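You operate a simulated robot arm through the tools that you are given. There is no shell and no other tool. Be economical: measure what you need, move in short steps, check, and stop when the job is done.

Carry out the task below with a simulated robot arm. There is one attempt and no reset: what you move stays moved.

TASK
Take the blue rubber ring from the top of the shipping bench and leave it on the lower shelf of the hose bench. Fetch the black bar with a green band and stand it on the lower shelf of the valve stack bench. Put the 72 dark grey gear ring from the top of the long yellow-legged bench on the high grey shelf and the 62 dark grey gear ring on the cream wall desk. Press the grey button of the start box three times. Put the steel adapter ring marked "75" from the left yellow bench steel top on the right yellow bench steel top and the steel adapter ring labelled "52" on the lower shelf of the right yellow bench. Press the cord of the left fan to switch it on. Do these in any order. Set down upright: black bar with a green band.

The check looks at the end state, three seconds after you hand in, the way a careful person would. Anything else that was tipped, shoved, dropped, spilled or broken makes it a failure.

THE ROBOT
A 7-joint arm with a two-finger parallel gripper on a trunk, on a base that drives. Base frame: it is fixed to the floor where the robot stands at the start and does not move with it; the origin is under the middle of the robot, x ahead of it, y to its left, z up. Readings come in m, degrees, newtons and seconds.
With the tool pointing down near the work surface it reaches from about 0.1 to 0.8 m from the robot's upright axis, wherever it stands. Its first joint turns from -17.0 to 126.0 degrees. Places, roughly: black bar with a green band (2x2x7 cm) [2.8, 4.4, 0.3]; blue rubber ring (4x4x2 cm) [0.6, 0.1, 0.7]; cord of the left fan [8, 1.1, 1.7]; cream wall desk [7.9, 3.7, 1]; dark grey gear ring [4.25, 4.75, 0.75]; grey button of the start box [5.4, 2.3, 0.9]; high grey shelf (116x20 cm) [7.96, 3.96, 1.62]; lower shelf of the hose bench [-1.6, 1, 0.2]; lower shelf of the right yellow bench (46x20 cm) [5.22, -2.3, 0.36]; lower shelf of the valve stack bench [0.7, 1, 0.2]; right yellow bench steel top [5.3, -1.7, 0.7]; steel adapter ring [5.5, 1.5, 0.75]. Payload 1.57 kg.
The TCP is the grasp point between the finger pads, 0.03 m short of the fingertips. In the tool frame z runs along the fingers and y along their closing line. Largest opening 0.08 m; finger width 0.017, thickness 0.012; the body of the gripper, 0.04 by 0.082 m, starts 0.08 m behind the TCP.
Orientation is that of the tool frame in the base frame, as a unit quaternion [w, x, y, z]. With the fingers straight down and closing along the base's y, the tool's x points along the base's -x, its y along +y and its z along -z.

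THE INTERFACE
- The arm moves only by the tool step_arm. Its argument "rows" is a list of rows, each an object (a shift or turn left out is 0, a gripper value left out holds the last) with "offset": the shift along the tool's x, y, z in units of 200 mm (1.0 is 200 mm), a list of three; "rotation": the turn, a rotation vector about the tool's x, y, z in units of 45 degrees (1.0 is 45 degrees), a list of three; "jaw": the finger opening in m, from 0 to 0.08. In form: [{"offset": [x, y, z], "rotation": [rx, ry, rz], "jaw": jaw}, ...]. A call has 1 to 12 rows; each row is the pose to reach, as a shift and turn from the pose commanded when the call began, along the tool's axes at that moment. A call with a number of a shift or a turn outside -1 to 1 is refused whole. A row lasts 0.2 s, in which the tool goes at most 0.05 m and 8.6 degrees; a call with a longer step from one row to the next is refused whole, and so is a gripper value outside its range. A pose out of reach is approached as far as the arm can. The call stops where the force on the tool passes 40 N (or 10 N more than at its start, if that is more) or the arm is blocked; 0.2 s more then pass. The fingers move at their own pace (about 0.045 m/s each) and stop on an object; they squeeze with about 20 N. The grip force told is the motor's: it shows also when the fingers shut on nothing. Time passes only in rows, and 0.2 s behind the last, so rows that repeat a pose let the fingers close. It gives the time, the measured TCP pose, the force on the tool (base axes), the opening and the grip force at its end, in the units of the frame above (readings bear some noise), with the torque about the TCP (base axes, N m) and any sound that the robot's microphone picked up.
- Cameras (640 x 400 px; columns grow to the right, rows downward): "scene" is now at [-0.0104, -0.1663, 1.1121]; the picture's right is [0.70, -0.71, -0.00], its down [-0.31, -0.30, -0.90] and it looks along [0.64, 0.63, -0.43] (base axes); focal length 260 px, centre (320, 200). "wrist" rides on the gripper at [0.072, -0.007, -0.122] in the tool frame; the picture's right is [0.09, 1.00, 0.00], its down [-0.84, 0.08, -0.54] and it looks along [-0.54, 0.05, 0.84] (tool axes); focal length 238 px, centre (320, 200). There is no depth. A picture from a camera that has moved, and an enlarged one, comes with that camera's place and axes in the base frame and with its lens.
- capture(camera): a new picture of that camera. No time passes.
- slide_trunk(by): slides the trunk up (or, below 0, down) by that many m; the arm and the scene camera ride with it, the base frame stays. It gives what a move gives, with no picture.
- drive_base(legs): drives the robot by 1 to 6 legs, each [ahead, left, turn to the left] in m, m and degrees, along the robot's own axes; the way and the turn of a leg run together, so that a leg with both is an arc; at most 1.5 m and 180 degrees a leg. The arm and the cameras ride along, it lands a little off, and it stops where it bumps. It gives what a move gives.
- aim_head(pan, tilt): turns the head with the scene camera to pan (to the left, within 109 degrees either way) and tilt (down, from -29 to 69), counted from straight ahead of the robot. It gives what a move gives.
- close_up(camera, box): a new picture of the part [left, top, right, bottom] of that camera's present view, enlarged. No time passes.
- close_job(): hands the job in; it is judged then, once.

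Go step by step. Nothing tells you exact positions but the pictures and the camera data: compare them with the known pose of the tool, close in by small moves and look again before you grip or let go. The budget is 207 turns and 180 pictures, counting those below and the enlarged ones. Unless the task says otherwise, let go and move clear before handing in.

The tools are called as a command line: name --argument value ..., lists and objects as JSON in quotes. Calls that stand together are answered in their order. step_arm: Moves the arm, as the interface text tells. Its arguments: {"type":"object","properties":{"rows":{"type":"array","items":{"type":"object","properties":{"offset":{"type":"array","items":{"type":"number"}},"rotation":{"type":"array","items":{"type":"number"}},"jaw":{"type":"number"}}}}},"required":["rows"]} The other tools are called the same way: slide_trunk (by) slides the trunk up or down; drive_base (legs) drives the base; aim_head (pan, tilt) turns the head that bears the scene camera; capture (camera) takes a picture; close_up (camera, box) takes an enlarged picture of a part of a camera's view; close_job () hands the job in.

At the start:

```text
t: 0.0
position: [0.5075, 0.3047, 1.0148]
orientation: [-0.002, 0.001, 1.0, 0.001]
contact_force: [0.2, -0.3, -0.7]
moment: [0.02, 0.01, 0.03]
finger_gap: 0.0799
grip_force: 0.0
trunk travel left (down, up): [-0.475, 0.315]
robot x, y, heading: [-0.0002, 0.0014, 0.2]
head pan, tilt: [44.7, 25.7]
```

scene: 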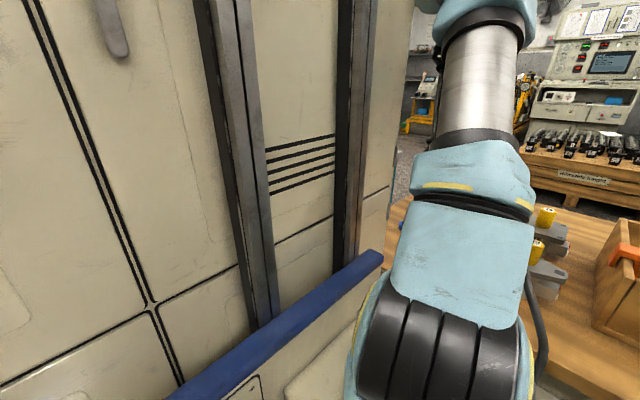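
wrist: 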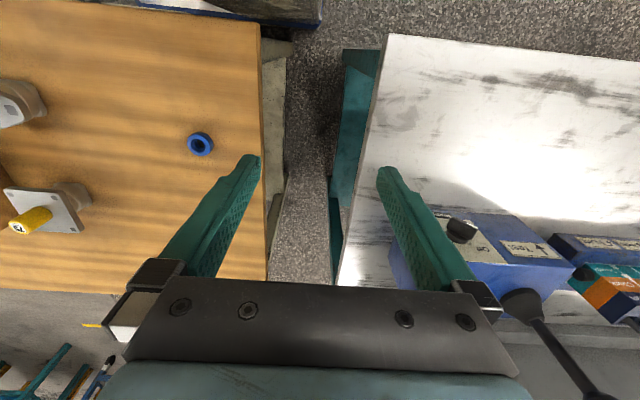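

The blue ring shows in the wrist view near [0.61, 0.08, 0.7]. I'll look around first to see what is nearby.

aim_head --pan 0 --tilt 35

capture --camera "scene"

aim_head --pan 80 --tilt 25

capture --camera "scene"

aim_head --pan -60 --tilt 20

capture --camera "scene"

```text
t: 1.1
position: [0.5099, 0.3046, 1.0137]
orientation: [-0.001, 0.001, 1.0, 0.001]
contact_force: [0.1, -0.3, -0.4]
moment: [0.01, -0.03, 0.0]
finger_gap: 0.0799
grip_force: 0.1
trunk travel left (down, up): [-0.475, 0.315]
robot x, y, heading: [-0.0026, 0.0006, -0.2]
head pan, tilt: [0.0, 35.0]
```

```text
177 pictures are left
camera scene: at [0.012, -0.2307, 1.0975], right [0.0, -1.0, 0.0], down [-0.58, 0.0, -0.82], along [0.82, 0.0, -0.58], focal length 260 px, centre (320, 200)
```

scene: 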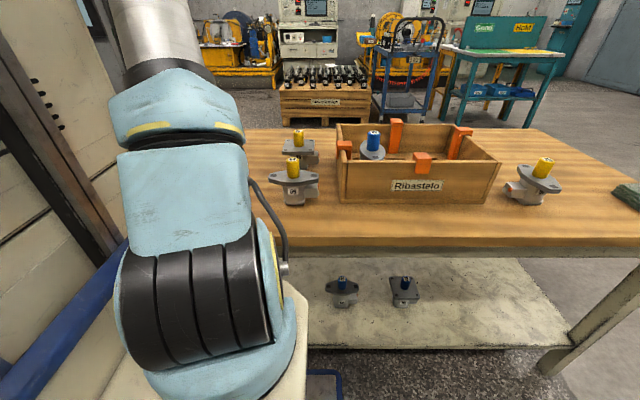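

```text
t: 2.6
position: [0.5098, 0.3053, 1.0135]
orientation: [-0.001, 0.0, 1.0, 0.001]
contact_force: [-1.4, 0.0, 0.7]
moment: [0.0, -0.01, -0.03]
finger_gap: 0.08
grip_force: 0.0
trunk travel left (down, up): [-0.475, 0.315]
robot x, y, heading: [0.0002, -0.0026, 0.1]
head pan, tilt: [80.0, 25.0]
```

```text
176 pictures are left
camera scene: at [-0.0598, -0.14, 1.1136], right [0.98, -0.17, 0.0], down [-0.08, -0.41, -0.91], along [0.16, 0.89, -0.42], focal length 260 px, centre (320, 200)
```

scene: 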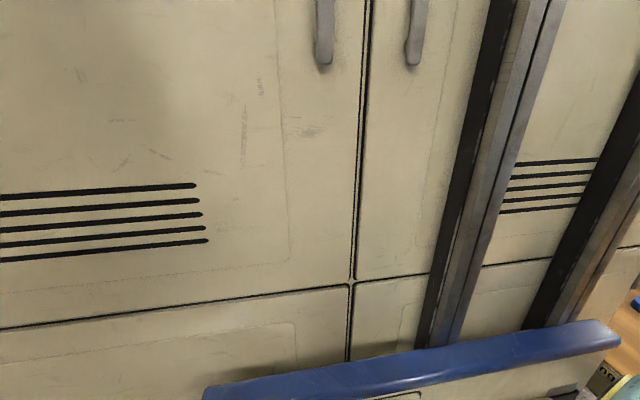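

```text
t: 4.9
position: [0.5092, 0.3062, 1.014]
orientation: [-0.001, 0.001, 1.0, 0.0]
contact_force: [0.2, 0.4, 0.9]
moment: [-0.01, -0.03, -0.03]
finger_gap: 0.0802
grip_force: 0.1
trunk travel left (down, up): [-0.475, 0.315]
robot x, y, heading: [-0.0009, -0.0018, 0.1]
head pan, tilt: [-60.0, 20.0]
```

```text
175 pictures are left
camera scene: at [-0.0292, -0.3113, 1.1214], right [-0.87, -0.5, 0.0], down [-0.17, 0.3, -0.94], along [0.47, -0.81, -0.34], focal length 260 px, centre (320, 200)
```

scene: 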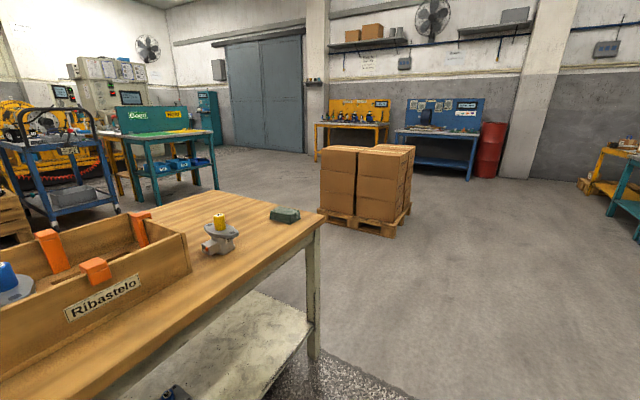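

The cream face at the left may be the robot's own column or a cabinet; I'll sort that out later. Next I move above the blue ring and check it with the wrist camera.

step_arm --rows '[{"offset": [-0.1, -0.2, 0]}, {"offset": [-0.2, -0.4, 0]}, {"offset": [-0.3, -0.6, 0.05]}, {"offset": [-0.4, -0.8, 0.1]}, {"offset": [-0.5, -0.95, 0.2]}, {"offset": [-0.51, -1.0, 0.4]}, {"offset": [-0.51, -1.0, 0.6]}, {"offset": [-0.51, -1.0, 0.8]}, {"offset": [-0.51, -1.0, 0.9]}]'

capture --camera "wrist"

capture --camera "scene"

```text
t: 6.9
position: [0.6079, 0.1066, 0.8344]
orientation: [0.001, 0.0, 1.0, 0.0]
contact_force: [-0.1, -0.6, 1.1]
moment: [0.0, 0.02, 0.0]
finger_gap: 0.0801
grip_force: 0.1
trunk travel left (down, up): [-0.475, 0.315]
robot x, y, heading: [0.0016, 0.0019, 0.2]
head pan, tilt: [-60.0, 20.0]
```

```text
174 pictures are left
camera wrist: at [0.5368, 0.1001, 0.9572], right [-0.09, 1.0, 0.0], down [0.84, 0.08, 0.54], along [0.54, 0.05, -0.84], focal length 238 px, centre (320, 200)
```

wrist: 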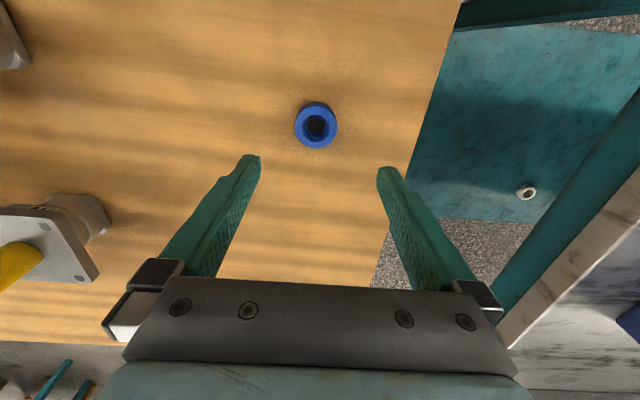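

```text
173 pictures are left
camera scene: at [-0.0324, -0.3098, 1.1218], right [-0.87, -0.5, 0.0], down [-0.17, 0.3, -0.94], along [0.47, -0.81, -0.34], focal length 260 px, centre (320, 200)
```

scene: 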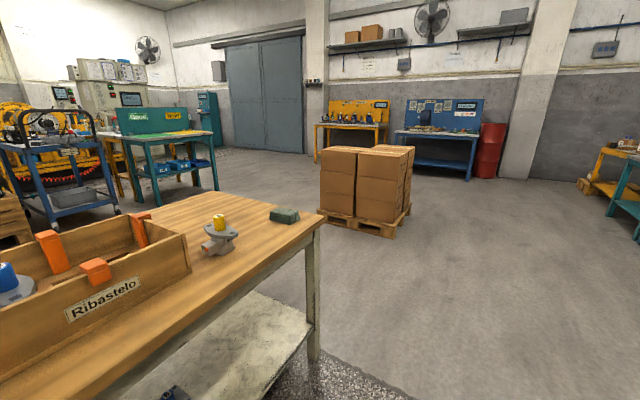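

The ring looks to be at about [0.60, 0.10, 0.72]. I lower to 0.77 and look again.

step_arm --rows '[{"offset": [0.02, -0.02, 0.15]}, {"offset": [0.04, -0.025, 0.3]}]'

capture --camera "wrist"

```text
t: 7.5
position: [0.6004, 0.1012, 0.7748]
orientation: [0.0, 0.001, 1.0, 0.0]
contact_force: [-0.6, -0.2, 0.4]
moment: [0.02, -0.02, 0.0]
finger_gap: 0.08
grip_force: 0.0
trunk travel left (down, up): [-0.475, 0.315]
robot x, y, heading: [-0.0017, -0.0009, 0.2]
head pan, tilt: [-60.0, 20.0]
```

```text
172 pictures are left
camera wrist: at [0.5282, 0.094, 0.8969], right [-0.09, 1.0, 0.0], down [0.84, 0.08, 0.54], along [0.54, 0.05, -0.84], focal length 238 px, centre (320, 200)
```

wrist: 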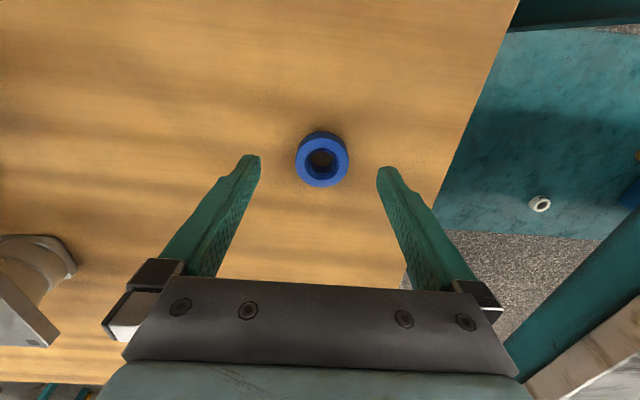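

Ring is centred between the fingers. I lower so the tips come close to the table and then close.

step_arm --rows '[{"offset": [0, 0, 0.08]}, {"offset": [0, 0, 0.16]}, {"offset": [0, 0, 0.16], "jaw": 0.02}, {"offset": [0, 0, 0.16], "jaw": 0.02}, {"offset": [0, 0, 0.16], "jaw": 0.02}, {"offset": [0, 0, 0.16], "jaw": 0.02}]'

capture --camera "wrist"

```text
t: 8.1
position: [0.6008, 0.1017, 0.7491]
orientation: [0.003, 0.001, 1.0, 0.0]
contact_force: [-6.1, -1.4, 24.5]
moment: [-0.26, 0.39, 0.14]
finger_gap: 0.0697
grip_force: 6.5
trunk travel left (down, up): [-0.475, 0.315]
robot x, y, heading: [0.0007, 0.0005, 0.2]
head pan, tilt: [-60.0, 20.0]
stopped in row 3: the force on the tool passed its limit at 53 N (the readings are from after the stop); the commanded pose is now the measured one
```

```text
171 pictures are left
camera wrist: at [0.5286, 0.0956, 0.8718], right [-0.09, 1.0, 0.0], down [0.83, 0.08, 0.55], along [0.55, 0.05, -0.84], focal length 238 px, centre (320, 200)
```

wrist: 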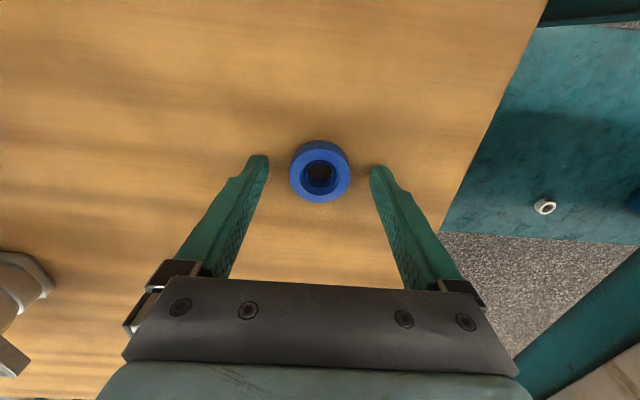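

The tips touched the table (top at about 0.72). I raise a few millimetres and close.

step_arm --rows '[{"offset": [0, 0, -0.02]}, {"offset": [0, 0, -0.02], "jaw": 0.02}, {"offset": [0, 0, -0.02], "jaw": 0.02}, {"offset": [0, 0, -0.02], "jaw": 0.02}, {"offset": [0, 0, -0.02], "jaw": 0.02}, {"offset": [0, 0, -0.2], "jaw": 0.02}, {"offset": [0, 0, -0.4], "jaw": 0.02}, {"offset": [0, 0, -0.6], "jaw": 0.02}]'

capture --camera "wrist"

aim_head --pan -108 --tilt 25

capture --camera "scene"

aim_head --pan 108 --tilt 10

capture --camera "scene"

```text
t: 9.9
position: [0.6011, 0.1022, 0.8668]
orientation: [0.001, 0.001, 1.0, -0.002]
contact_force: [0.3, -0.6, -0.4]
moment: [-0.01, 0.0, -0.01]
finger_gap: 0.0386
grip_force: 20.1
trunk travel left (down, up): [-0.475, 0.315]
robot x, y, heading: [-0.0013, -0.0031, 0.2]
head pan, tilt: [-60.0, 20.0]
```

```text
170 pictures are left
camera wrist: at [0.5288, 0.0958, 0.9891], right [-0.09, 1.0, 0.0], down [0.83, 0.08, 0.54], along [0.54, 0.05, -0.84], focal length 238 px, centre (320, 200)
```

wrist: 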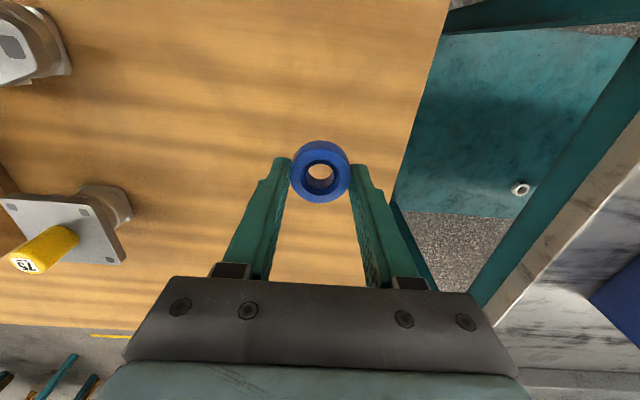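

```text
t: 11.1
position: [0.6003, 0.1015, 0.8671]
orientation: [0.001, 0.001, 1.0, 0.0]
contact_force: [-0.8, -0.4, -0.1]
moment: [-0.02, -0.02, -0.04]
finger_gap: 0.0385
grip_force: 19.7
trunk travel left (down, up): [-0.475, 0.315]
robot x, y, heading: [0.0036, -0.0036, 0.1]
head pan, tilt: [-108.0, 25.0]
```

```text
169 pictures are left
camera scene: at [-0.1073, -0.3168, 1.1137], right [-0.95, 0.31, 0.0], down [0.13, 0.4, -0.91], along [-0.28, -0.86, -0.42], focal length 260 px, centre (320, 200)
```

scene: 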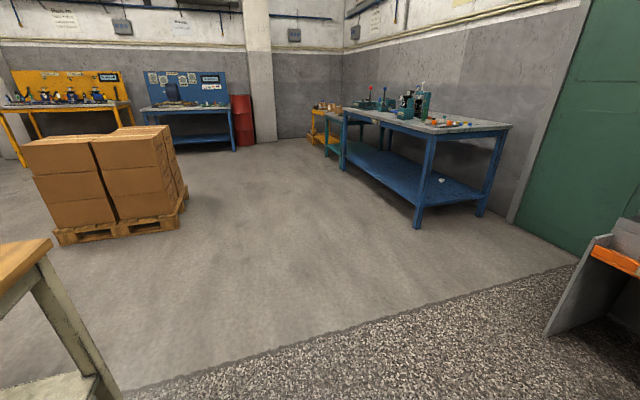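

```text
t: 14.2
position: [0.6013, 0.1029, 0.8662]
orientation: [0.002, 0.001, 1.0, 0.0]
contact_force: [-0.3, -0.7, -0.7]
moment: [0.02, 0.0, 0.0]
finger_gap: 0.0384
grip_force: 19.6
trunk travel left (down, up): [-0.475, 0.315]
robot x, y, heading: [0.0025, -0.0001, 0.1]
head pan, tilt: [108.0, 10.0]
```

```text
168 pictures are left
camera scene: at [-0.1076, -0.1407, 1.138], right [0.95, 0.31, 0.0], down [0.05, -0.17, -0.98], along [-0.3, 0.94, -0.17], focal length 260 px, centre (320, 200)
```

scene: 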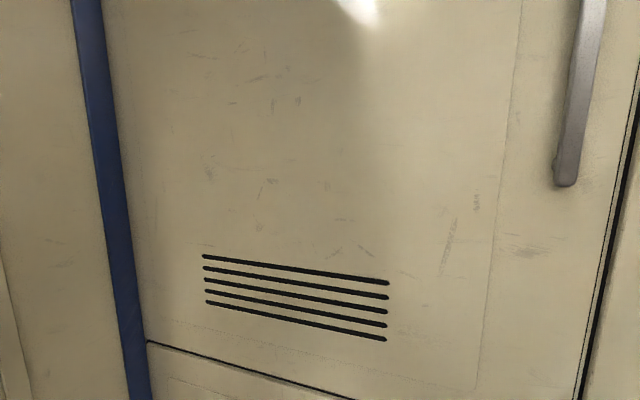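

The ring is held. I test with a short backward drive whether the cream panel belongs to the robot or to the room.

drive_base --legs '[[-0.25, 0, 0]]'

aim_head --pan 45 --tilt 20

capture --camera "scene"

capture --camera "wrist"

```text
t: 16.0
position: [0.3517, 0.1027, 0.867]
orientation: [0.002, 0.002, 1.0, 0.0]
contact_force: [-0.5, -0.3, -1.0]
moment: [0.01, -0.02, 0.02]
finger_gap: 0.0383
grip_force: 19.9
trunk travel left (down, up): [-0.475, 0.315]
robot x, y, heading: [-0.2475, -0.0054, -0.1]
head pan, tilt: [108.0, 10.0]
```

```text
t: 17.3
position: [0.3516, 0.1021, 0.8669]
orientation: [0.002, 0.001, 1.0, 0.0]
contact_force: [-0.5, -1.2, 0.3]
moment: [0.02, 0.06, 0.02]
finger_gap: 0.0386
grip_force: 20.5
trunk travel left (down, up): [-0.475, 0.315]
robot x, y, heading: [-0.2487, -0.0005, -0.1]
head pan, tilt: [45.0, 20.0]
```

```text
167 pictures are left
camera scene: at [-0.2622, -0.1632, 1.1218], right [0.71, -0.71, 0.0], down [-0.24, -0.24, -0.94], along [0.66, 0.67, -0.34], focal length 260 px, centre (320, 200)
```

scene: 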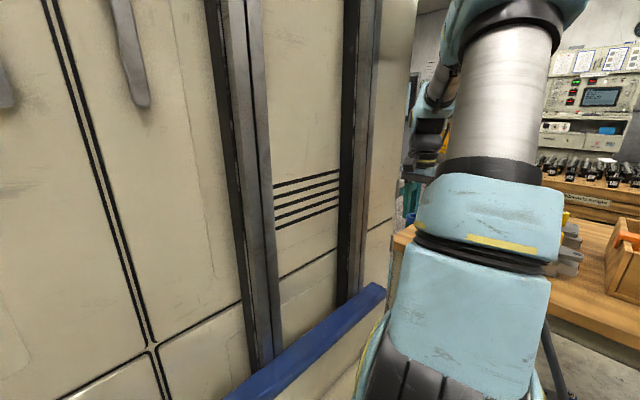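

```text
166 pictures are left
camera wrist: at [0.2795, 0.096, 0.989], right [-0.09, 1.0, 0.0], down [0.83, 0.08, 0.55], along [0.54, 0.05, -0.84], focal length 238 px, centre (320, 200)
```

wrist: 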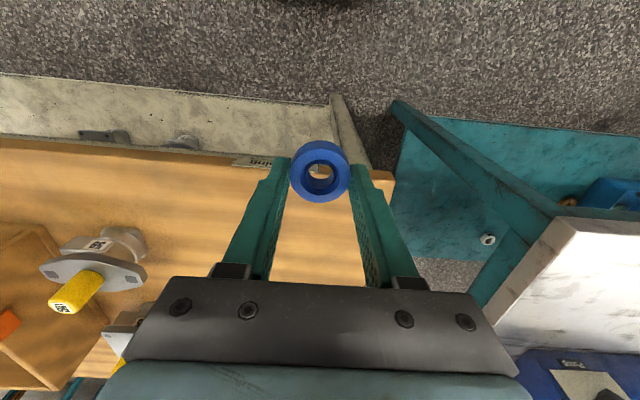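

The panel moves along with me, so it is the robot's own column; the head only sees ahead and to the right. I back off and turn right to find the hose bench.

drive_base --legs '[[-0.15, -0.2, 0], [0, 0, -90]]'

aim_head --pan -100 --tilt 25

capture --camera "scene"

aim_head --pan -60 --tilt 30

capture --camera "scene"

```text
t: 23.0
position: [-0.3058, -0.8048, 0.8673]
orientation: [0.001, 0.714, 0.701, -0.001]
contact_force: [-0.1, 0.4, 0.6]
moment: [0.02, 0.0, 0.02]
finger_gap: 0.0387
grip_force: 20.1
trunk travel left (down, up): [-0.475, 0.315]
robot x, y, heading: [-0.3986, -0.2067, -90.9]
head pan, tilt: [45.0, 20.0]
```

```text
t: 25.3
position: [-0.3047, -0.8043, 0.8672]
orientation: [0.001, 0.713, 0.701, -0.001]
contact_force: [0.1, 0.0, -0.6]
moment: [-0.01, 0.0, 0.01]
finger_gap: 0.0383
grip_force: 20.3
trunk travel left (down, up): [-0.475, 0.315]
robot x, y, heading: [-0.3948, -0.2046, -91.2]
head pan, tilt: [-100.0, 25.0]
```

```text
165 pictures are left
camera scene: at [-0.7165, -0.1002, 1.1137], right [0.19, 0.98, 0.0], down [0.41, -0.08, -0.91], along [-0.89, 0.17, -0.42], focal length 260 px, centre (320, 200)
```

scene: 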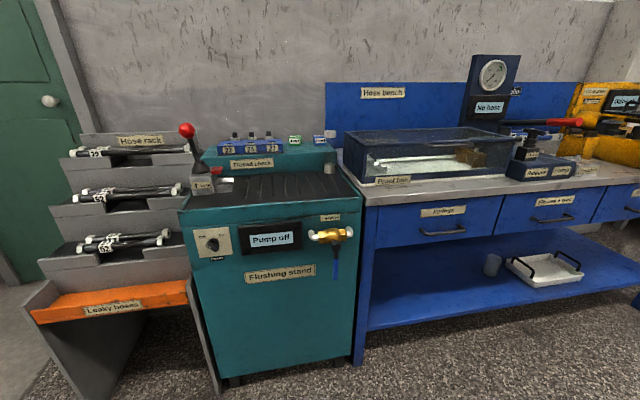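

```text
t: 26.4
position: [-0.3058, -0.8047, 0.8662]
orientation: [0.001, 0.713, 0.701, -0.002]
contact_force: [0.6, -0.8, -0.8]
moment: [-0.05, -0.01, -0.02]
finger_gap: 0.0384
grip_force: 20.4
trunk travel left (down, up): [-0.475, 0.315]
robot x, y, heading: [-0.4005, -0.2017, -90.6]
head pan, tilt: [-60.0, 30.0]
```

```text
164 pictures are left
camera scene: at [-0.7051, -0.1615, 1.1057], right [-0.48, 0.87, 0.0], down [0.44, 0.24, -0.87], along [-0.76, -0.42, -0.5], focal length 260 px, centre (320, 200)
```

scene: 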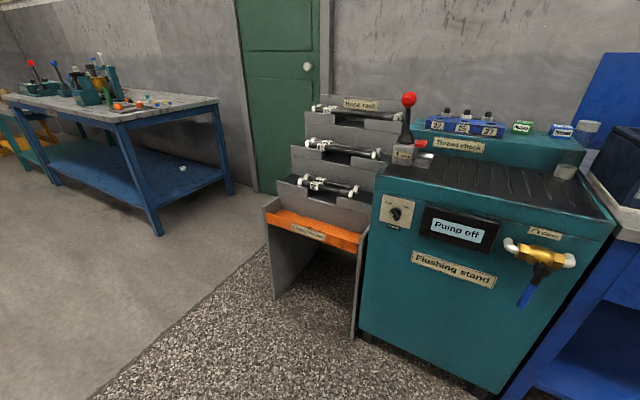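

The hose bench is the blue one, with its shelf front edge near x = -1.39 and free space at y 0.3–0.85. I turn to face it and slide over.

drive_base --legs '[[0, 0, -89.4], [0, -0.75, 0]]'

aim_head --pan 0 --tilt 40

capture --camera "scene"

capture --camera "wrist"

```text
t: 34.2
position: [-1.0046, 0.4431, 0.8668]
orientation: [-0.001, 1.0, 0.003, -0.001]
contact_force: [0.1, -0.5, 0.1]
moment: [0.0, 0.01, 0.0]
finger_gap: 0.0383
grip_force: 19.8
trunk travel left (down, up): [-0.475, 0.315]
robot x, y, heading: [-0.4025, 0.5502, -179.5]
head pan, tilt: [-60.0, 30.0]
```

```text
t: 35.5
position: [-1.0042, 0.442, 0.8675]
orientation: [0.0, 1.0, 0.003, -0.002]
contact_force: [-0.4, 0.3, 0.8]
moment: [0.01, -0.03, -0.01]
finger_gap: 0.0382
grip_force: 19.2
trunk travel left (down, up): [-0.475, 0.315]
robot x, y, heading: [-0.4038, 0.55, -179.7]
head pan, tilt: [0.0, 40.0]
```

```text
163 pictures are left
camera scene: at [-0.411, 0.78, 1.0903], right [-0.01, 1.0, 0.0], down [0.64, 0.0, -0.77], along [-0.77, -0.01, -0.64], focal length 260 px, centre (320, 200)
```

scene: 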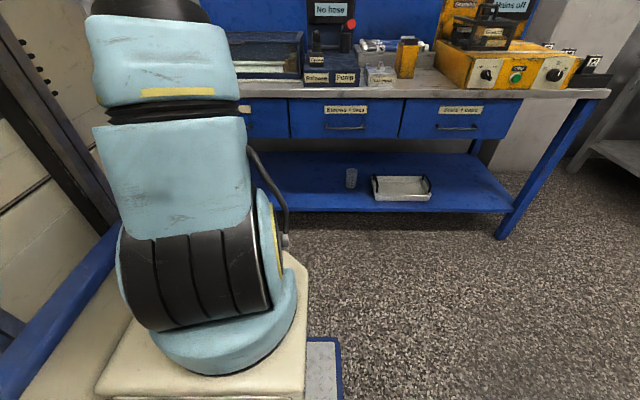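

```text
162 pictures are left
camera wrist: at [-0.9321, 0.449, 0.989], right [0.1, -1.0, 0.0], down [-0.83, -0.08, 0.55], along [-0.54, -0.05, -0.84], focal length 238 px, centre (320, 200)
```

wrist: 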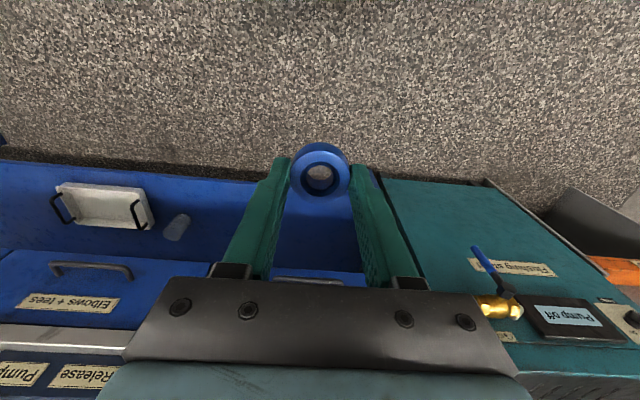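

I can see the shelf with the cup and tray; the space at y≈0.5–0.8 is free. I lower the trunk and tilt the tool forward.

slide_trunk --by -0.4

step_arm --rows '[{"rotation": [0, -0.18, 0], "offset": [0.05, 0, 0]}, {"rotation": [0, -0.36, 0], "offset": [0.1, 0, 0]}, {"rotation": [0, -0.54, 0], "offset": [0.15, 0, 0]}, {"rotation": [0, -0.72, 0], "offset": [0.2, 0, 0]}, {"rotation": [0, -0.9, 0], "offset": [0.2, 0, 0.0]}, {"rotation": [0, -1.0, 0], "offset": [0.2, 0, 0.1]}]'

capture --camera "wrist"

capture --camera "scene"

```text
t: 39.4
position: [-1.0057, 0.4418, 0.4676]
orientation: [0.0, 1.0, 0.004, -0.002]
contact_force: [-0.2, 0.6, -0.8]
moment: [-0.02, 0.0, 0.0]
finger_gap: 0.0381
grip_force: 19.9
trunk travel left (down, up): [-0.075, 0.715]
robot x, y, heading: [-0.4036, 0.5509, -179.5]
head pan, tilt: [0.0, 40.0]
```

```text
t: 40.5
position: [-1.0128, 0.5249, 0.4697]
orientation: [-0.037, 0.937, -0.097, -0.334]
contact_force: [-0.7, 0.5, -0.9]
moment: [0.01, -0.06, 0.0]
finger_gap: 0.0383
grip_force: 19.5
trunk travel left (down, up): [-0.075, 0.715]
robot x, y, heading: [-0.4045, 0.5505, -179.6]
head pan, tilt: [0.0, 40.0]
stopped in row 5: the arm was blocked; the commanded pose is now the measured one
```

```text
161 pictures are left
camera wrist: at [-0.8812, 0.5044, 0.5188], right [-0.14, -0.99, -0.06], down [-0.32, -0.02, 0.95], along [-0.94, 0.15, -0.31], focal length 238 px, centre (320, 200)
```

wrist: 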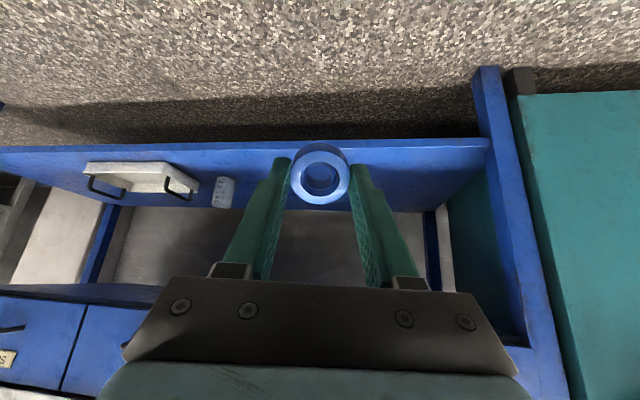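

```text
160 pictures are left
camera scene: at [-0.4113, 0.7811, 0.6883], right [-0.01, 1.0, 0.0], down [0.64, 0.0, -0.77], along [-0.77, -0.01, -0.64], focal length 260 px, centre (320, 200)
```

scene: 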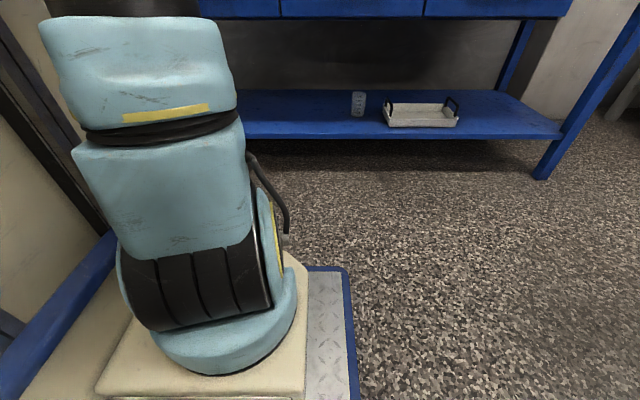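

The arm hit a limit with the target nearly straight ahead; its range favours the left side. I shift the robot to the right so the target lies more to the left of it.

drive_base --legs '[[0, -0.3, 0]]'

step_arm --rows '[{"offset": [0, 0.2, 0]}, {"offset": [0, 0.4, 0]}, {"offset": [0, 0.6, 0]}, {"offset": [0, 0.8, 0]}]'

```text
t: 42.6
position: [-1.0153, 0.8237, 0.4676]
orientation: [-0.038, 0.938, -0.095, -0.331]
contact_force: [0.5, 0.0, 0.7]
moment: [-0.03, -0.03, 0.03]
finger_gap: 0.0385
grip_force: 20.3
trunk travel left (down, up): [-0.075, 0.715]
robot x, y, heading: [-0.4076, 0.8458, -179.7]
head pan, tilt: [0.0, 40.0]
```

```text
t: 43.6
position: [-1.0582, 0.6861, 0.4668]
orientation: [-0.043, 0.936, -0.112, -0.331]
contact_force: [0.6, 0.7, 0.0]
moment: [0.0, 0.01, 0.01]
finger_gap: 0.0383
grip_force: 19.8
trunk travel left (down, up): [-0.075, 0.715]
robot x, y, heading: [-0.4046, 0.8446, -179.3]
head pan, tilt: [0.0, 40.0]
```

step_arm --rows '[{"rotation": [-0.1, 0, -0.125]}, {"rotation": [-0.2, 0, -0.25]}, {"rotation": [-0.31, 0, -0.38]}, {"rotation": [-0.31, 0, -0.38], "offset": [0, 0.15, 0]}, {"rotation": [-0.31, 0, -0.38], "offset": [0, 0.3, 0]}]'

capture --camera "wrist"

```text
t: 44.8
position: [-1.0662, 0.6186, 0.4699]
orientation: [0.025, 0.939, 0.076, -0.333]
contact_force: [0.4, 0.2, 0.3]
moment: [-0.02, -0.02, -0.03]
finger_gap: 0.0385
grip_force: 19.7
trunk travel left (down, up): [-0.075, 0.715]
robot x, y, heading: [-0.4052, 0.8464, -179.5]
head pan, tilt: [0.0, 40.0]
```

```text
159 pictures are left
camera wrist: at [-0.9354, 0.6462, 0.5206], right [0.23, -0.97, -0.06], down [-0.29, -0.13, 0.95], along [-0.93, -0.2, -0.31], focal length 238 px, centre (320, 200)
```

wrist: 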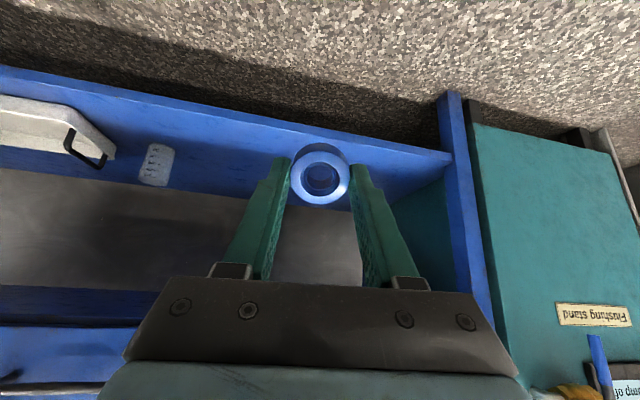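

The tool is now tilted about 39° and clear. I lower it to z≈0.36 and drive forward so that the ring enters above the shelf.

step_arm --rows '[{"offset": [0.115, 0, 0.142]}, {"offset": [0.23, 0, 0.284]}, {"offset": [0.346, 0, 0.426]}]'

drive_base --legs '[[0.36, 0, 0]]'

capture --camera "wrist"

capture --camera "scene"

```text
t: 45.6
position: [-1.0581, 0.6083, 0.3577]
orientation: [0.026, 0.939, 0.087, -0.332]
contact_force: [-0.1, -0.1, -0.1]
moment: [0.01, -0.04, 0.01]
finger_gap: 0.0385
grip_force: 20.3
trunk travel left (down, up): [-0.075, 0.715]
robot x, y, heading: [-0.4059, 0.8475, -179.3]
head pan, tilt: [0.0, 40.0]
```

```text
t: 47.9
position: [-1.4182, 0.6088, 0.3575]
orientation: [0.025, 0.939, 0.085, -0.332]
contact_force: [0.0, 0.1, -0.4]
moment: [-0.01, 0.01, 0.01]
finger_gap: 0.0384
grip_force: 20.6
trunk travel left (down, up): [-0.075, 0.715]
robot x, y, heading: [-0.7665, 0.8438, -179.9]
head pan, tilt: [0.0, 40.0]
```

```text
158 pictures are left
camera wrist: at [-1.2876, 0.6378, 0.4073], right [0.25, -0.97, -0.07], down [-0.29, -0.14, 0.95], along [-0.92, -0.21, -0.32], focal length 238 px, centre (320, 200)
```

wrist: 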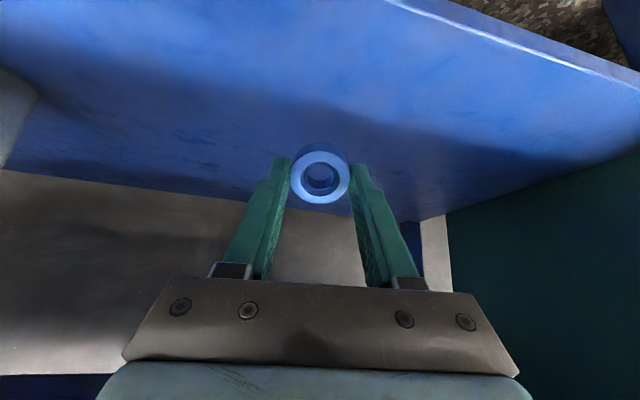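

```text
157 pictures are left
camera scene: at [-0.7713, 1.0759, 0.6903], right [-0.01, 1.0, 0.0], down [0.64, 0.0, -0.77], along [-0.77, 0.0, -0.64], focal length 260 px, centre (320, 200)
```

scene: 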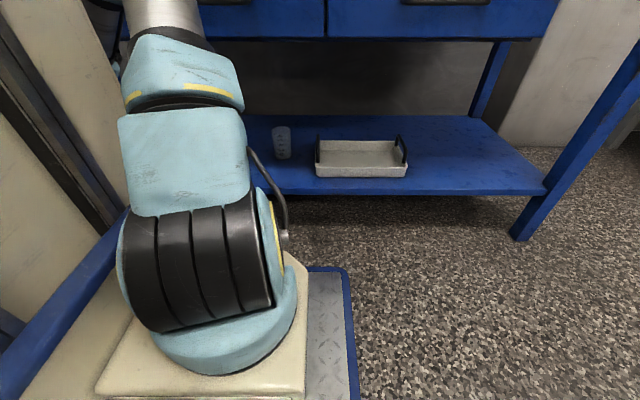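

Inside above the shelf (top at about z=0.24). I push in 5 cm and lower.

step_arm --rows '[{"offset": [-0.19, -0.04, 0.155]}, {"offset": [-0.08, -0.04, 0.29]}, {"offset": [0.03, -0.04, 0.426]}, {"offset": [0.045, -0.04, 0.446]}, {"offset": [0.06, -0.04, 0.465]}]'

capture --camera "wrist"

```text
t: 49.1
position: [-1.4677, 0.6088, 0.2764]
orientation: [0.025, 0.939, 0.084, -0.332]
contact_force: [-0.7, 0.5, -0.2]
moment: [-0.01, 0.01, -0.01]
finger_gap: 0.0382
grip_force: 19.7
trunk travel left (down, up): [-0.075, 0.715]
robot x, y, heading: [-0.7654, 0.8438, -179.6]
head pan, tilt: [0.0, 40.0]
```

```text
156 pictures are left
camera wrist: at [-1.3381, 0.6383, 0.3276], right [0.25, -0.97, -0.07], down [-0.29, -0.14, 0.95], along [-0.92, -0.21, -0.31], focal length 238 px, centre (320, 200)
```

wrist: 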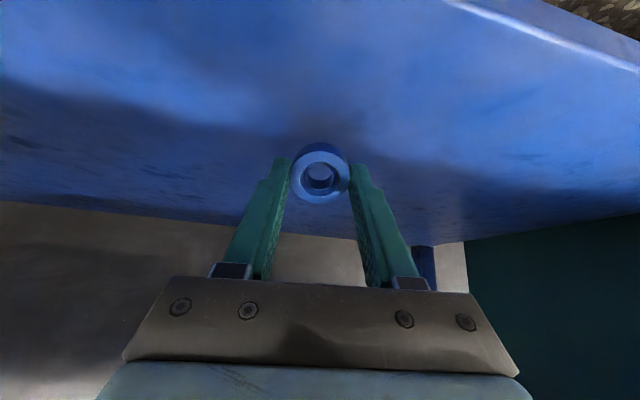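

step_arm --rows '[{"offset": [0.0126, 0, 0.0155]}, {"offset": [0.0252, 0, 0.031]}, {"offset": [0.0378, 0, 0.0465]}, {"offset": [0.05, 0, 0.062]}, {"offset": [0.063, 0, 0.0775]}, {"offset": [0.0755, 0, 0.093]}, {"offset": [0.088, 0, 0.1085]}, {"offset": [0.1, 0, 0.124]}]'

capture --camera "wrist"

```text
t: 50.9
position: [-1.4689, 0.6072, 0.2494]
orientation: [0.026, 0.938, 0.084, -0.335]
contact_force: [-7.0, -6.9, 23.3]
moment: [-0.19, 0.27, 0.01]
finger_gap: 0.0386
grip_force: 20.1
trunk travel left (down, up): [-0.075, 0.715]
robot x, y, heading: [-0.766, 0.8453, -179.5]
head pan, tilt: [0.0, 40.0]
```

```text
155 pictures are left
camera wrist: at [-1.3387, 0.6367, 0.298], right [0.25, -0.97, -0.07], down [-0.29, -0.14, 0.95], along [-0.93, -0.21, -0.31], focal length 238 px, centre (320, 200)
```

wrist: 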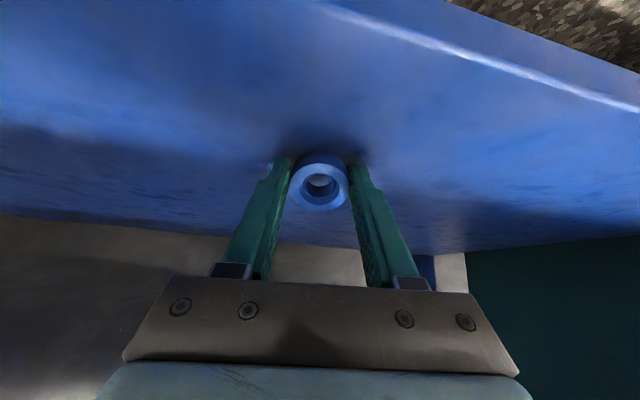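

It has touched the shelf. I ease up slightly, open, and withdraw.

step_arm --rows '[{"offset": [-0.01, 0, -0.012]}, {"offset": [-0.01, 0, -0.012], "jaw": 0.05}, {"offset": [-0.01, 0, -0.012], "jaw": 0.06}, {"offset": [-0.01, 0, -0.012], "jaw": 0.06}, {"offset": [-0.01, 0, -0.1]}, {"offset": [-0.01, 0, -0.25]}, {"offset": [-0.01, 0, -0.4]}]'

capture --camera "wrist"

```text
t: 52.5
position: [-1.4184, 0.6165, 0.3097]
orientation: [0.025, 0.939, 0.086, -0.331]
contact_force: [-1.0, 0.3, 0.4]
moment: [0.0, -0.01, -0.02]
finger_gap: 0.06
grip_force: 0.0
trunk travel left (down, up): [-0.075, 0.715]
robot x, y, heading: [-0.7646, 0.8507, -179.8]
head pan, tilt: [0.0, 40.0]
```

```text
154 pictures are left
camera wrist: at [-1.2887, 0.6462, 0.359], right [0.25, -0.97, -0.07], down [-0.29, -0.14, 0.95], along [-0.92, -0.21, -0.32], focal length 238 px, centre (320, 200)
```

wrist: 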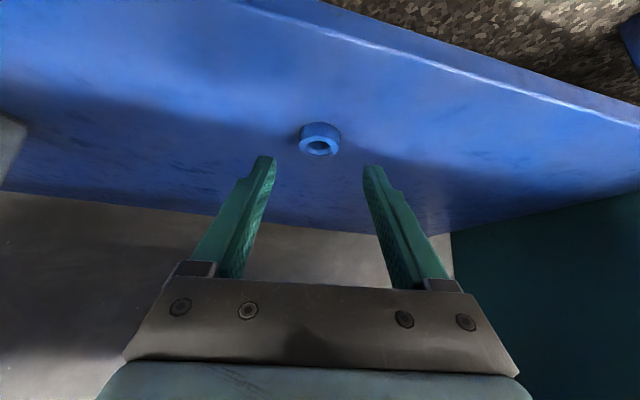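

The ring lies flat on the shelf. I back out and turn toward +y to see the way to the bar.

drive_base --legs '[[-0.33, 0, 0], [0, 0, -90]]'

slide_trunk --by 0.45

aim_head --pan 0 --tilt 20

capture --camera "scene"

aim_head --pan -60 --tilt 20

capture --camera "scene"

```text
t: 58.5
position: [-0.6533, 1.5032, 0.3103]
orientation: [-0.219, 0.72, -0.61, -0.25]
contact_force: [0.7, -0.1, -0.1]
moment: [0.03, 0.01, 0.02]
finger_gap: 0.0599
grip_force: 0.0
trunk travel left (down, up): [-0.075, 0.715]
robot x, y, heading: [-0.437, 0.8467, 89.2]
head pan, tilt: [0.0, 40.0]
```

```text
refused: 0.45 is not a number from -0.4 to 0.4
```

```text
t: 59.4
position: [-0.6535, 1.5023, 0.3106]
orientation: [-0.219, 0.719, -0.61, -0.25]
contact_force: [0.0, 0.6, -0.2]
moment: [0.01, -0.02, 0.03]
finger_gap: 0.0599
grip_force: 0.0
trunk travel left (down, up): [-0.075, 0.715]
robot x, y, heading: [-0.4359, 0.8488, 89.4]
head pan, tilt: [0.0, 20.0]
```

```text
153 pictures are left
camera scene: at [-0.2038, 0.8585, 0.7217], right [1.0, -0.01, 0.0], down [0.0, -0.34, -0.94], along [0.01, 0.94, -0.34], focal length 260 px, centre (320, 200)
```

scene: 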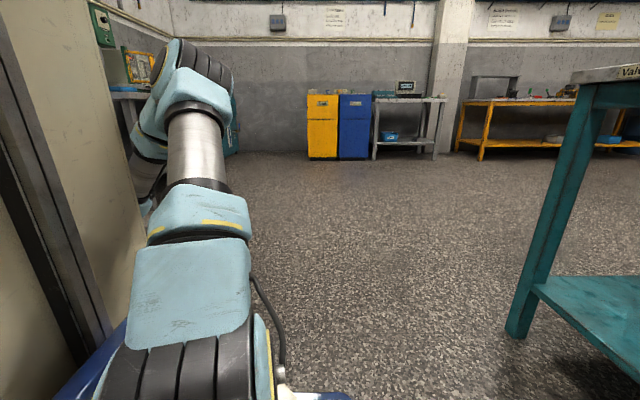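

```text
t: 60.7
position: [-0.6536, 1.5044, 0.3085]
orientation: [-0.219, 0.72, -0.609, -0.251]
contact_force: [-0.2, 0.3, -0.5]
moment: [0.02, 0.01, 0.0]
finger_gap: 0.06
grip_force: 0.0
trunk travel left (down, up): [-0.075, 0.715]
robot x, y, heading: [-0.4344, 0.848, 89.2]
head pan, tilt: [-60.0, 20.0]
```

```text
152 pictures are left
camera scene: at [-0.1236, 0.8113, 0.7218], right [0.49, -0.87, 0.0], down [-0.3, -0.17, -0.94], along [0.82, 0.46, -0.34], focal length 260 px, centre (320, 200)
```

scene: 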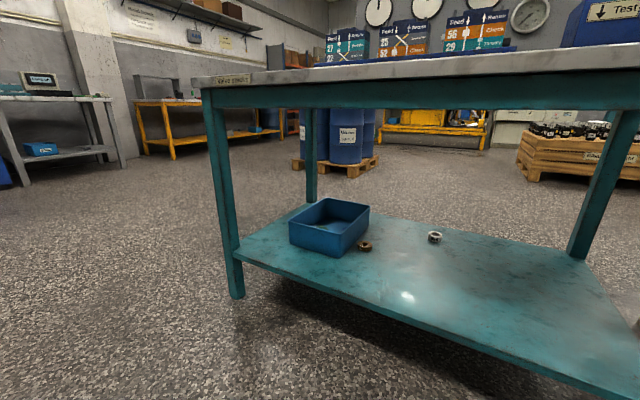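

I see the yellow bench at the +y wall and barrels on a pallet around [2.4–3.5, 2.2]. I raise the trunk and drive along the aisle toward it.

slide_trunk --by 0.35

drive_base --legs '[[1.4, 0, 0], [1.15, 0, 0], [0, -1.4, 0]]'

aim_head --pan -40 --tilt 20

capture --camera "scene"

aim_head --pan -95 --tilt 20

capture --camera "scene"

```text
t: 64.1
position: [-0.6533, 1.5022, 0.6593]
orientation: [-0.22, 0.719, -0.61, -0.251]
contact_force: [-0.5, 0.5, -0.2]
moment: [-0.03, 0.03, -0.01]
finger_gap: 0.0602
grip_force: 0.1
trunk travel left (down, up): [-0.425, 0.365]
robot x, y, heading: [-0.4338, 0.847, 89.7]
head pan, tilt: [-60.0, 20.0]
```

```text
t: 83.2
position: [0.7809, 4.0487, 0.6592]
orientation: [-0.22, 0.717, -0.612, -0.25]
contact_force: [-0.8, 1.1, -0.1]
moment: [-0.02, 0.01, -0.01]
finger_gap: 0.0602
grip_force: 0.2
trunk travel left (down, up): [-0.425, 0.365]
robot x, y, heading: [0.994, 3.3912, 89.0]
head pan, tilt: [-60.0, 20.0]
```

```text
t: 84.0
position: [0.7812, 4.0494, 0.6591]
orientation: [-0.22, 0.717, -0.612, -0.25]
contact_force: [-0.3, -0.5, -0.1]
moment: [-0.02, 0.0, 0.02]
finger_gap: 0.0602
grip_force: 0.0
trunk travel left (down, up): [-0.425, 0.365]
robot x, y, heading: [0.9931, 3.3916, 89.0]
head pan, tilt: [-40.0, 20.0]
```

```text
151 pictures are left
camera scene: at [1.2845, 3.3775, 1.0718], right [0.75, -0.66, 0.0], down [-0.22, -0.26, -0.94], along [0.62, 0.71, -0.34], focal length 260 px, centre (320, 200)
```

scene: 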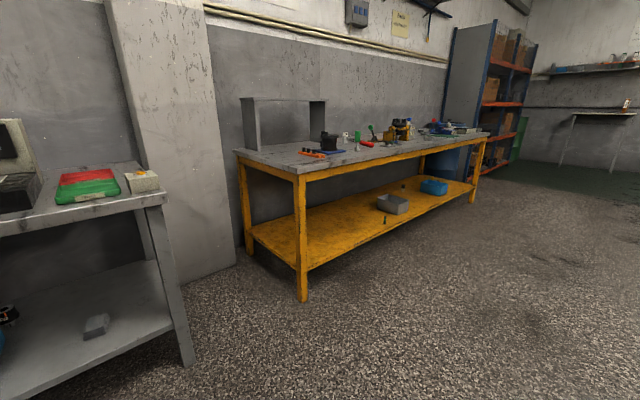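

```text
t: 85.3
position: [0.7806, 4.0484, 0.6598]
orientation: [-0.22, 0.717, -0.613, -0.249]
contact_force: [-0.1, -0.6, 0.2]
moment: [0.02, 0.02, -0.01]
finger_gap: 0.0597
grip_force: 0.1
trunk travel left (down, up): [-0.425, 0.365]
robot x, y, heading: [0.9902, 3.3901, 88.9]
head pan, tilt: [-95.0, 20.0]
```

```text
150 pictures are left
camera scene: at [1.3159, 3.2975, 1.0718], right [-0.1, -0.99, 0.0], down [-0.34, 0.04, -0.94], along [0.93, -0.1, -0.34], focal length 260 px, centre (320, 200)
```

scene: 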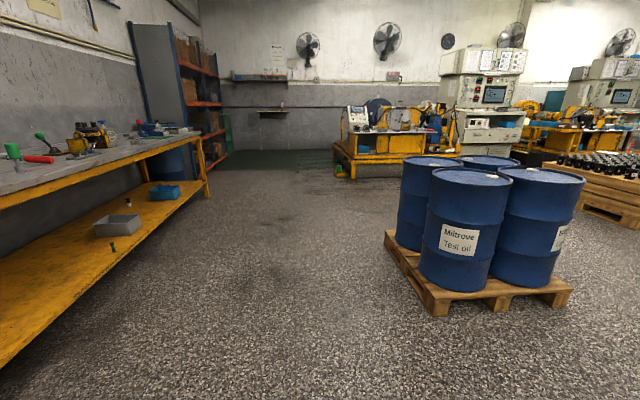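

The bar stands upright near the front edge of the yellow bench's lower shelf, about [2.78, 4.37]. I drive along the bench to it.

drive_base --legs '[[0.1, -1.0, 1], [0.1, -1.0, 0]]'

aim_head --pan 0 --tilt 35

capture --camera "scene"

capture --camera "wrist"

```text
t: 95.3
position: [2.7942, 4.2149, 0.6588]
orientation: [-0.221, 0.716, -0.613, -0.25]
contact_force: [-0.7, -1.0, 0.0]
moment: [0.0, 0.0, -0.03]
finger_gap: 0.0599
grip_force: 0.1
trunk travel left (down, up): [-0.425, 0.365]
robot x, y, heading: [3.0022, 3.55, 88.8]
head pan, tilt: [-95.0, 20.0]
```

```text
t: 97.0
position: [2.7946, 4.216, 0.6597]
orientation: [-0.221, 0.715, -0.614, -0.25]
contact_force: [0.1, -0.2, -0.6]
moment: [0.02, 0.03, 0.01]
finger_gap: 0.0601
grip_force: 0.0
trunk travel left (down, up): [-0.425, 0.365]
robot x, y, heading: [3.0047, 3.5558, 88.6]
head pan, tilt: [0.0, 35.0]
```

```text
149 pictures are left
camera scene: at [3.236, 3.5603, 1.0479], right [1.0, -0.02, 0.0], down [-0.01, -0.57, -0.82], along [0.02, 0.82, -0.57], focal length 260 px, centre (320, 200)
```

scene: 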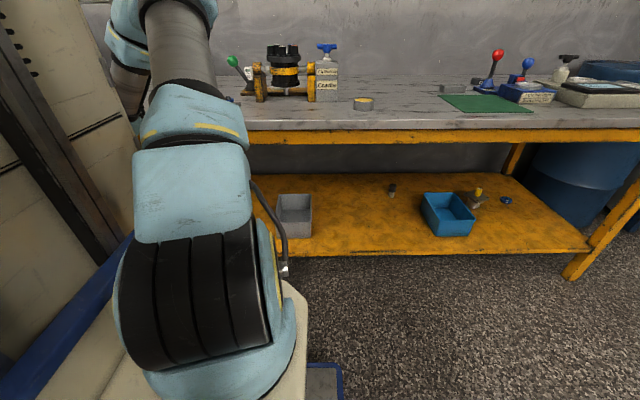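

```text
148 pictures are left
camera wrist: at [2.82, 4.0848, 0.7093], right [-0.97, -0.22, -0.07], down [-0.13, 0.29, 0.95], along [-0.19, 0.93, -0.32], focal length 238 px, centre (320, 200)
```

wrist: 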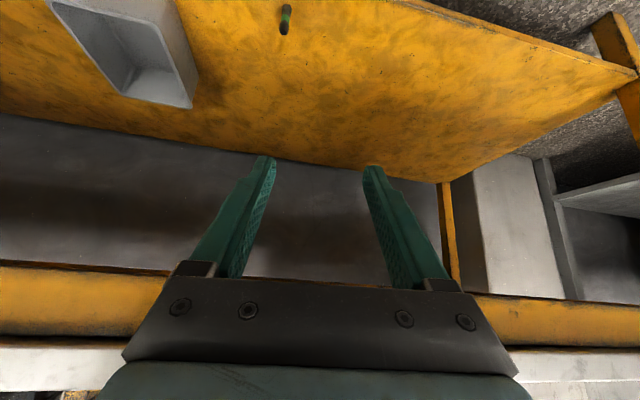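

The bar is visible near the shelf edge, clear of the grey bin. I back slightly, lower the trunk and look closely.

drive_base --legs '[[-0.06, 0, 0]]'

slide_trunk --by -0.28

capture --camera "wrist"

close_up --camera "wrist" --box '[240, 80, 400, 180]'

```text
t: 98.0
position: [2.7924, 4.1549, 0.6583]
orientation: [-0.221, 0.715, -0.614, -0.25]
contact_force: [0.1, -0.2, -0.1]
moment: [-0.03, 0.01, -0.01]
finger_gap: 0.0601
grip_force: 0.0
trunk travel left (down, up): [-0.425, 0.365]
robot x, y, heading: [3.0065, 3.4974, 88.7]
head pan, tilt: [0.0, 35.0]
```

```text
t: 100.8
position: [2.793, 4.1546, 0.3792]
orientation: [-0.221, 0.716, -0.614, -0.249]
contact_force: [-0.5, 0.0, 0.6]
moment: [-0.01, 0.02, 0.04]
finger_gap: 0.0597
grip_force: 0.0
trunk travel left (down, up): [-0.145, 0.645]
robot x, y, heading: [3.0042, 3.499, 88.3]
head pan, tilt: [0.0, 35.0]
```

```text
147 pictures are left
camera wrist: at [2.8188, 4.0248, 0.4293], right [-0.97, -0.22, -0.07], down [-0.13, 0.29, 0.95], along [-0.19, 0.93, -0.32], focal length 238 px, centre (320, 200)
```

wrist: 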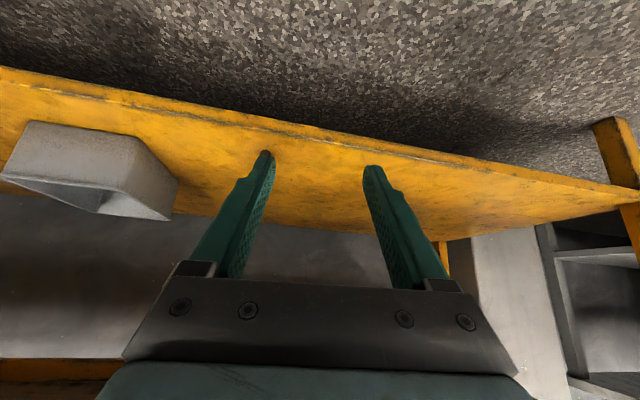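

```text
4.00 times, centred on (320, 130) of wrist
camera zoom: at [2.8188, 4.0248, 0.4293], right [-0.97, -0.22, -0.07], down [-0.13, 0.29, 0.95], along [-0.19, 0.93, -0.32], focal length 953 px, centre (320, 480)
```

zoom: 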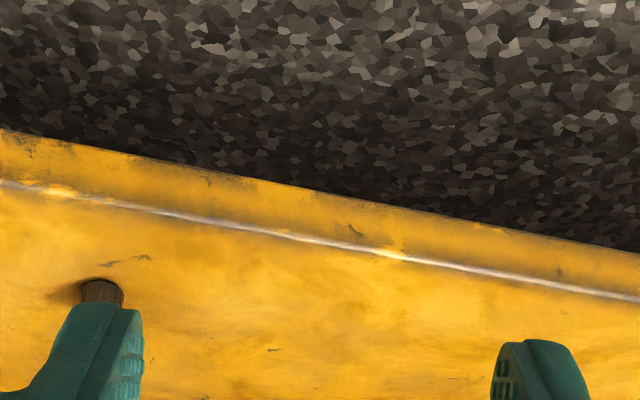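

The bar is behind the left finger at about [2.84, 4.385]; shelf top about z=0.24. I shift to line up and drive in above its top.

drive_base --legs '[[0.2, -0.044, 0]]'

capture --camera "wrist"

```text
t: 102.4
position: [2.84, 4.3531, 0.3798]
orientation: [-0.22, 0.716, -0.613, -0.25]
contact_force: [0.1, 0.9, -0.9]
moment: [-0.03, 0.01, 0.0]
finger_gap: 0.0601
grip_force: 0.1
trunk travel left (down, up): [-0.145, 0.645]
robot x, y, heading: [3.052, 3.6955, 88.7]
head pan, tilt: [0.0, 35.0]
```

```text
145 pictures are left
camera wrist: at [2.8669, 4.2234, 0.4293], right [-0.97, -0.22, -0.07], down [-0.13, 0.29, 0.95], along [-0.19, 0.93, -0.32], focal length 238 px, centre (320, 200)
```

wrist: 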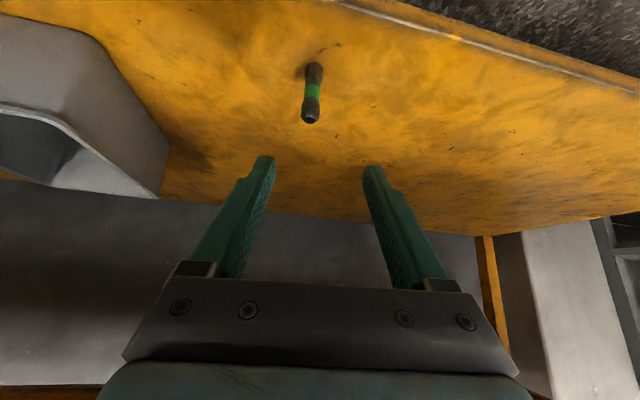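

Refined: bar at about [2.84, 4.435], shelf z≈0.20, so bar top near 0.267. I move down along the line and check.

step_arm --rows '[{"offset": [0.03, -0.015, 0.2]}, {"offset": [0.06, -0.03, 0.4]}, {"offset": [0.08, -0.04, 0.55]}, {"offset": [0.1, -0.05, 0.65]}]'

capture --camera "wrist"

```text
t: 103.4
position: [2.8409, 4.4189, 0.265]
orientation: [-0.221, 0.716, -0.614, -0.25]
contact_force: [-0.3, 0.1, 0.3]
moment: [0.0, -0.03, -0.02]
finger_gap: 0.0597
grip_force: 0.0
trunk travel left (down, up): [-0.145, 0.645]
robot x, y, heading: [3.052, 3.6964, 88.9]
head pan, tilt: [0.0, 35.0]
```

```text
144 pictures are left
camera wrist: at [2.8671, 4.2905, 0.3151], right [-0.97, -0.22, -0.07], down [-0.13, 0.29, 0.95], along [-0.19, 0.93, -0.31], focal length 238 px, centre (320, 200)
```

wrist: 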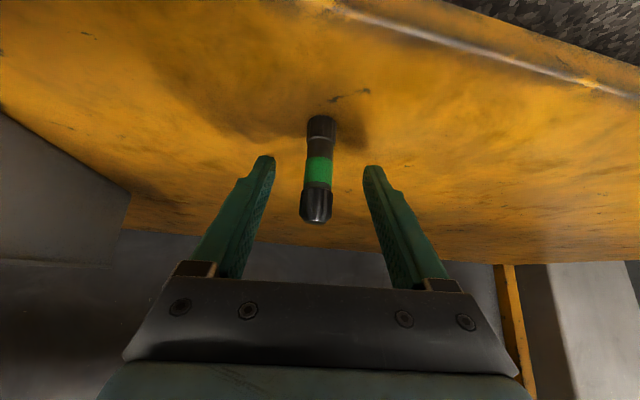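

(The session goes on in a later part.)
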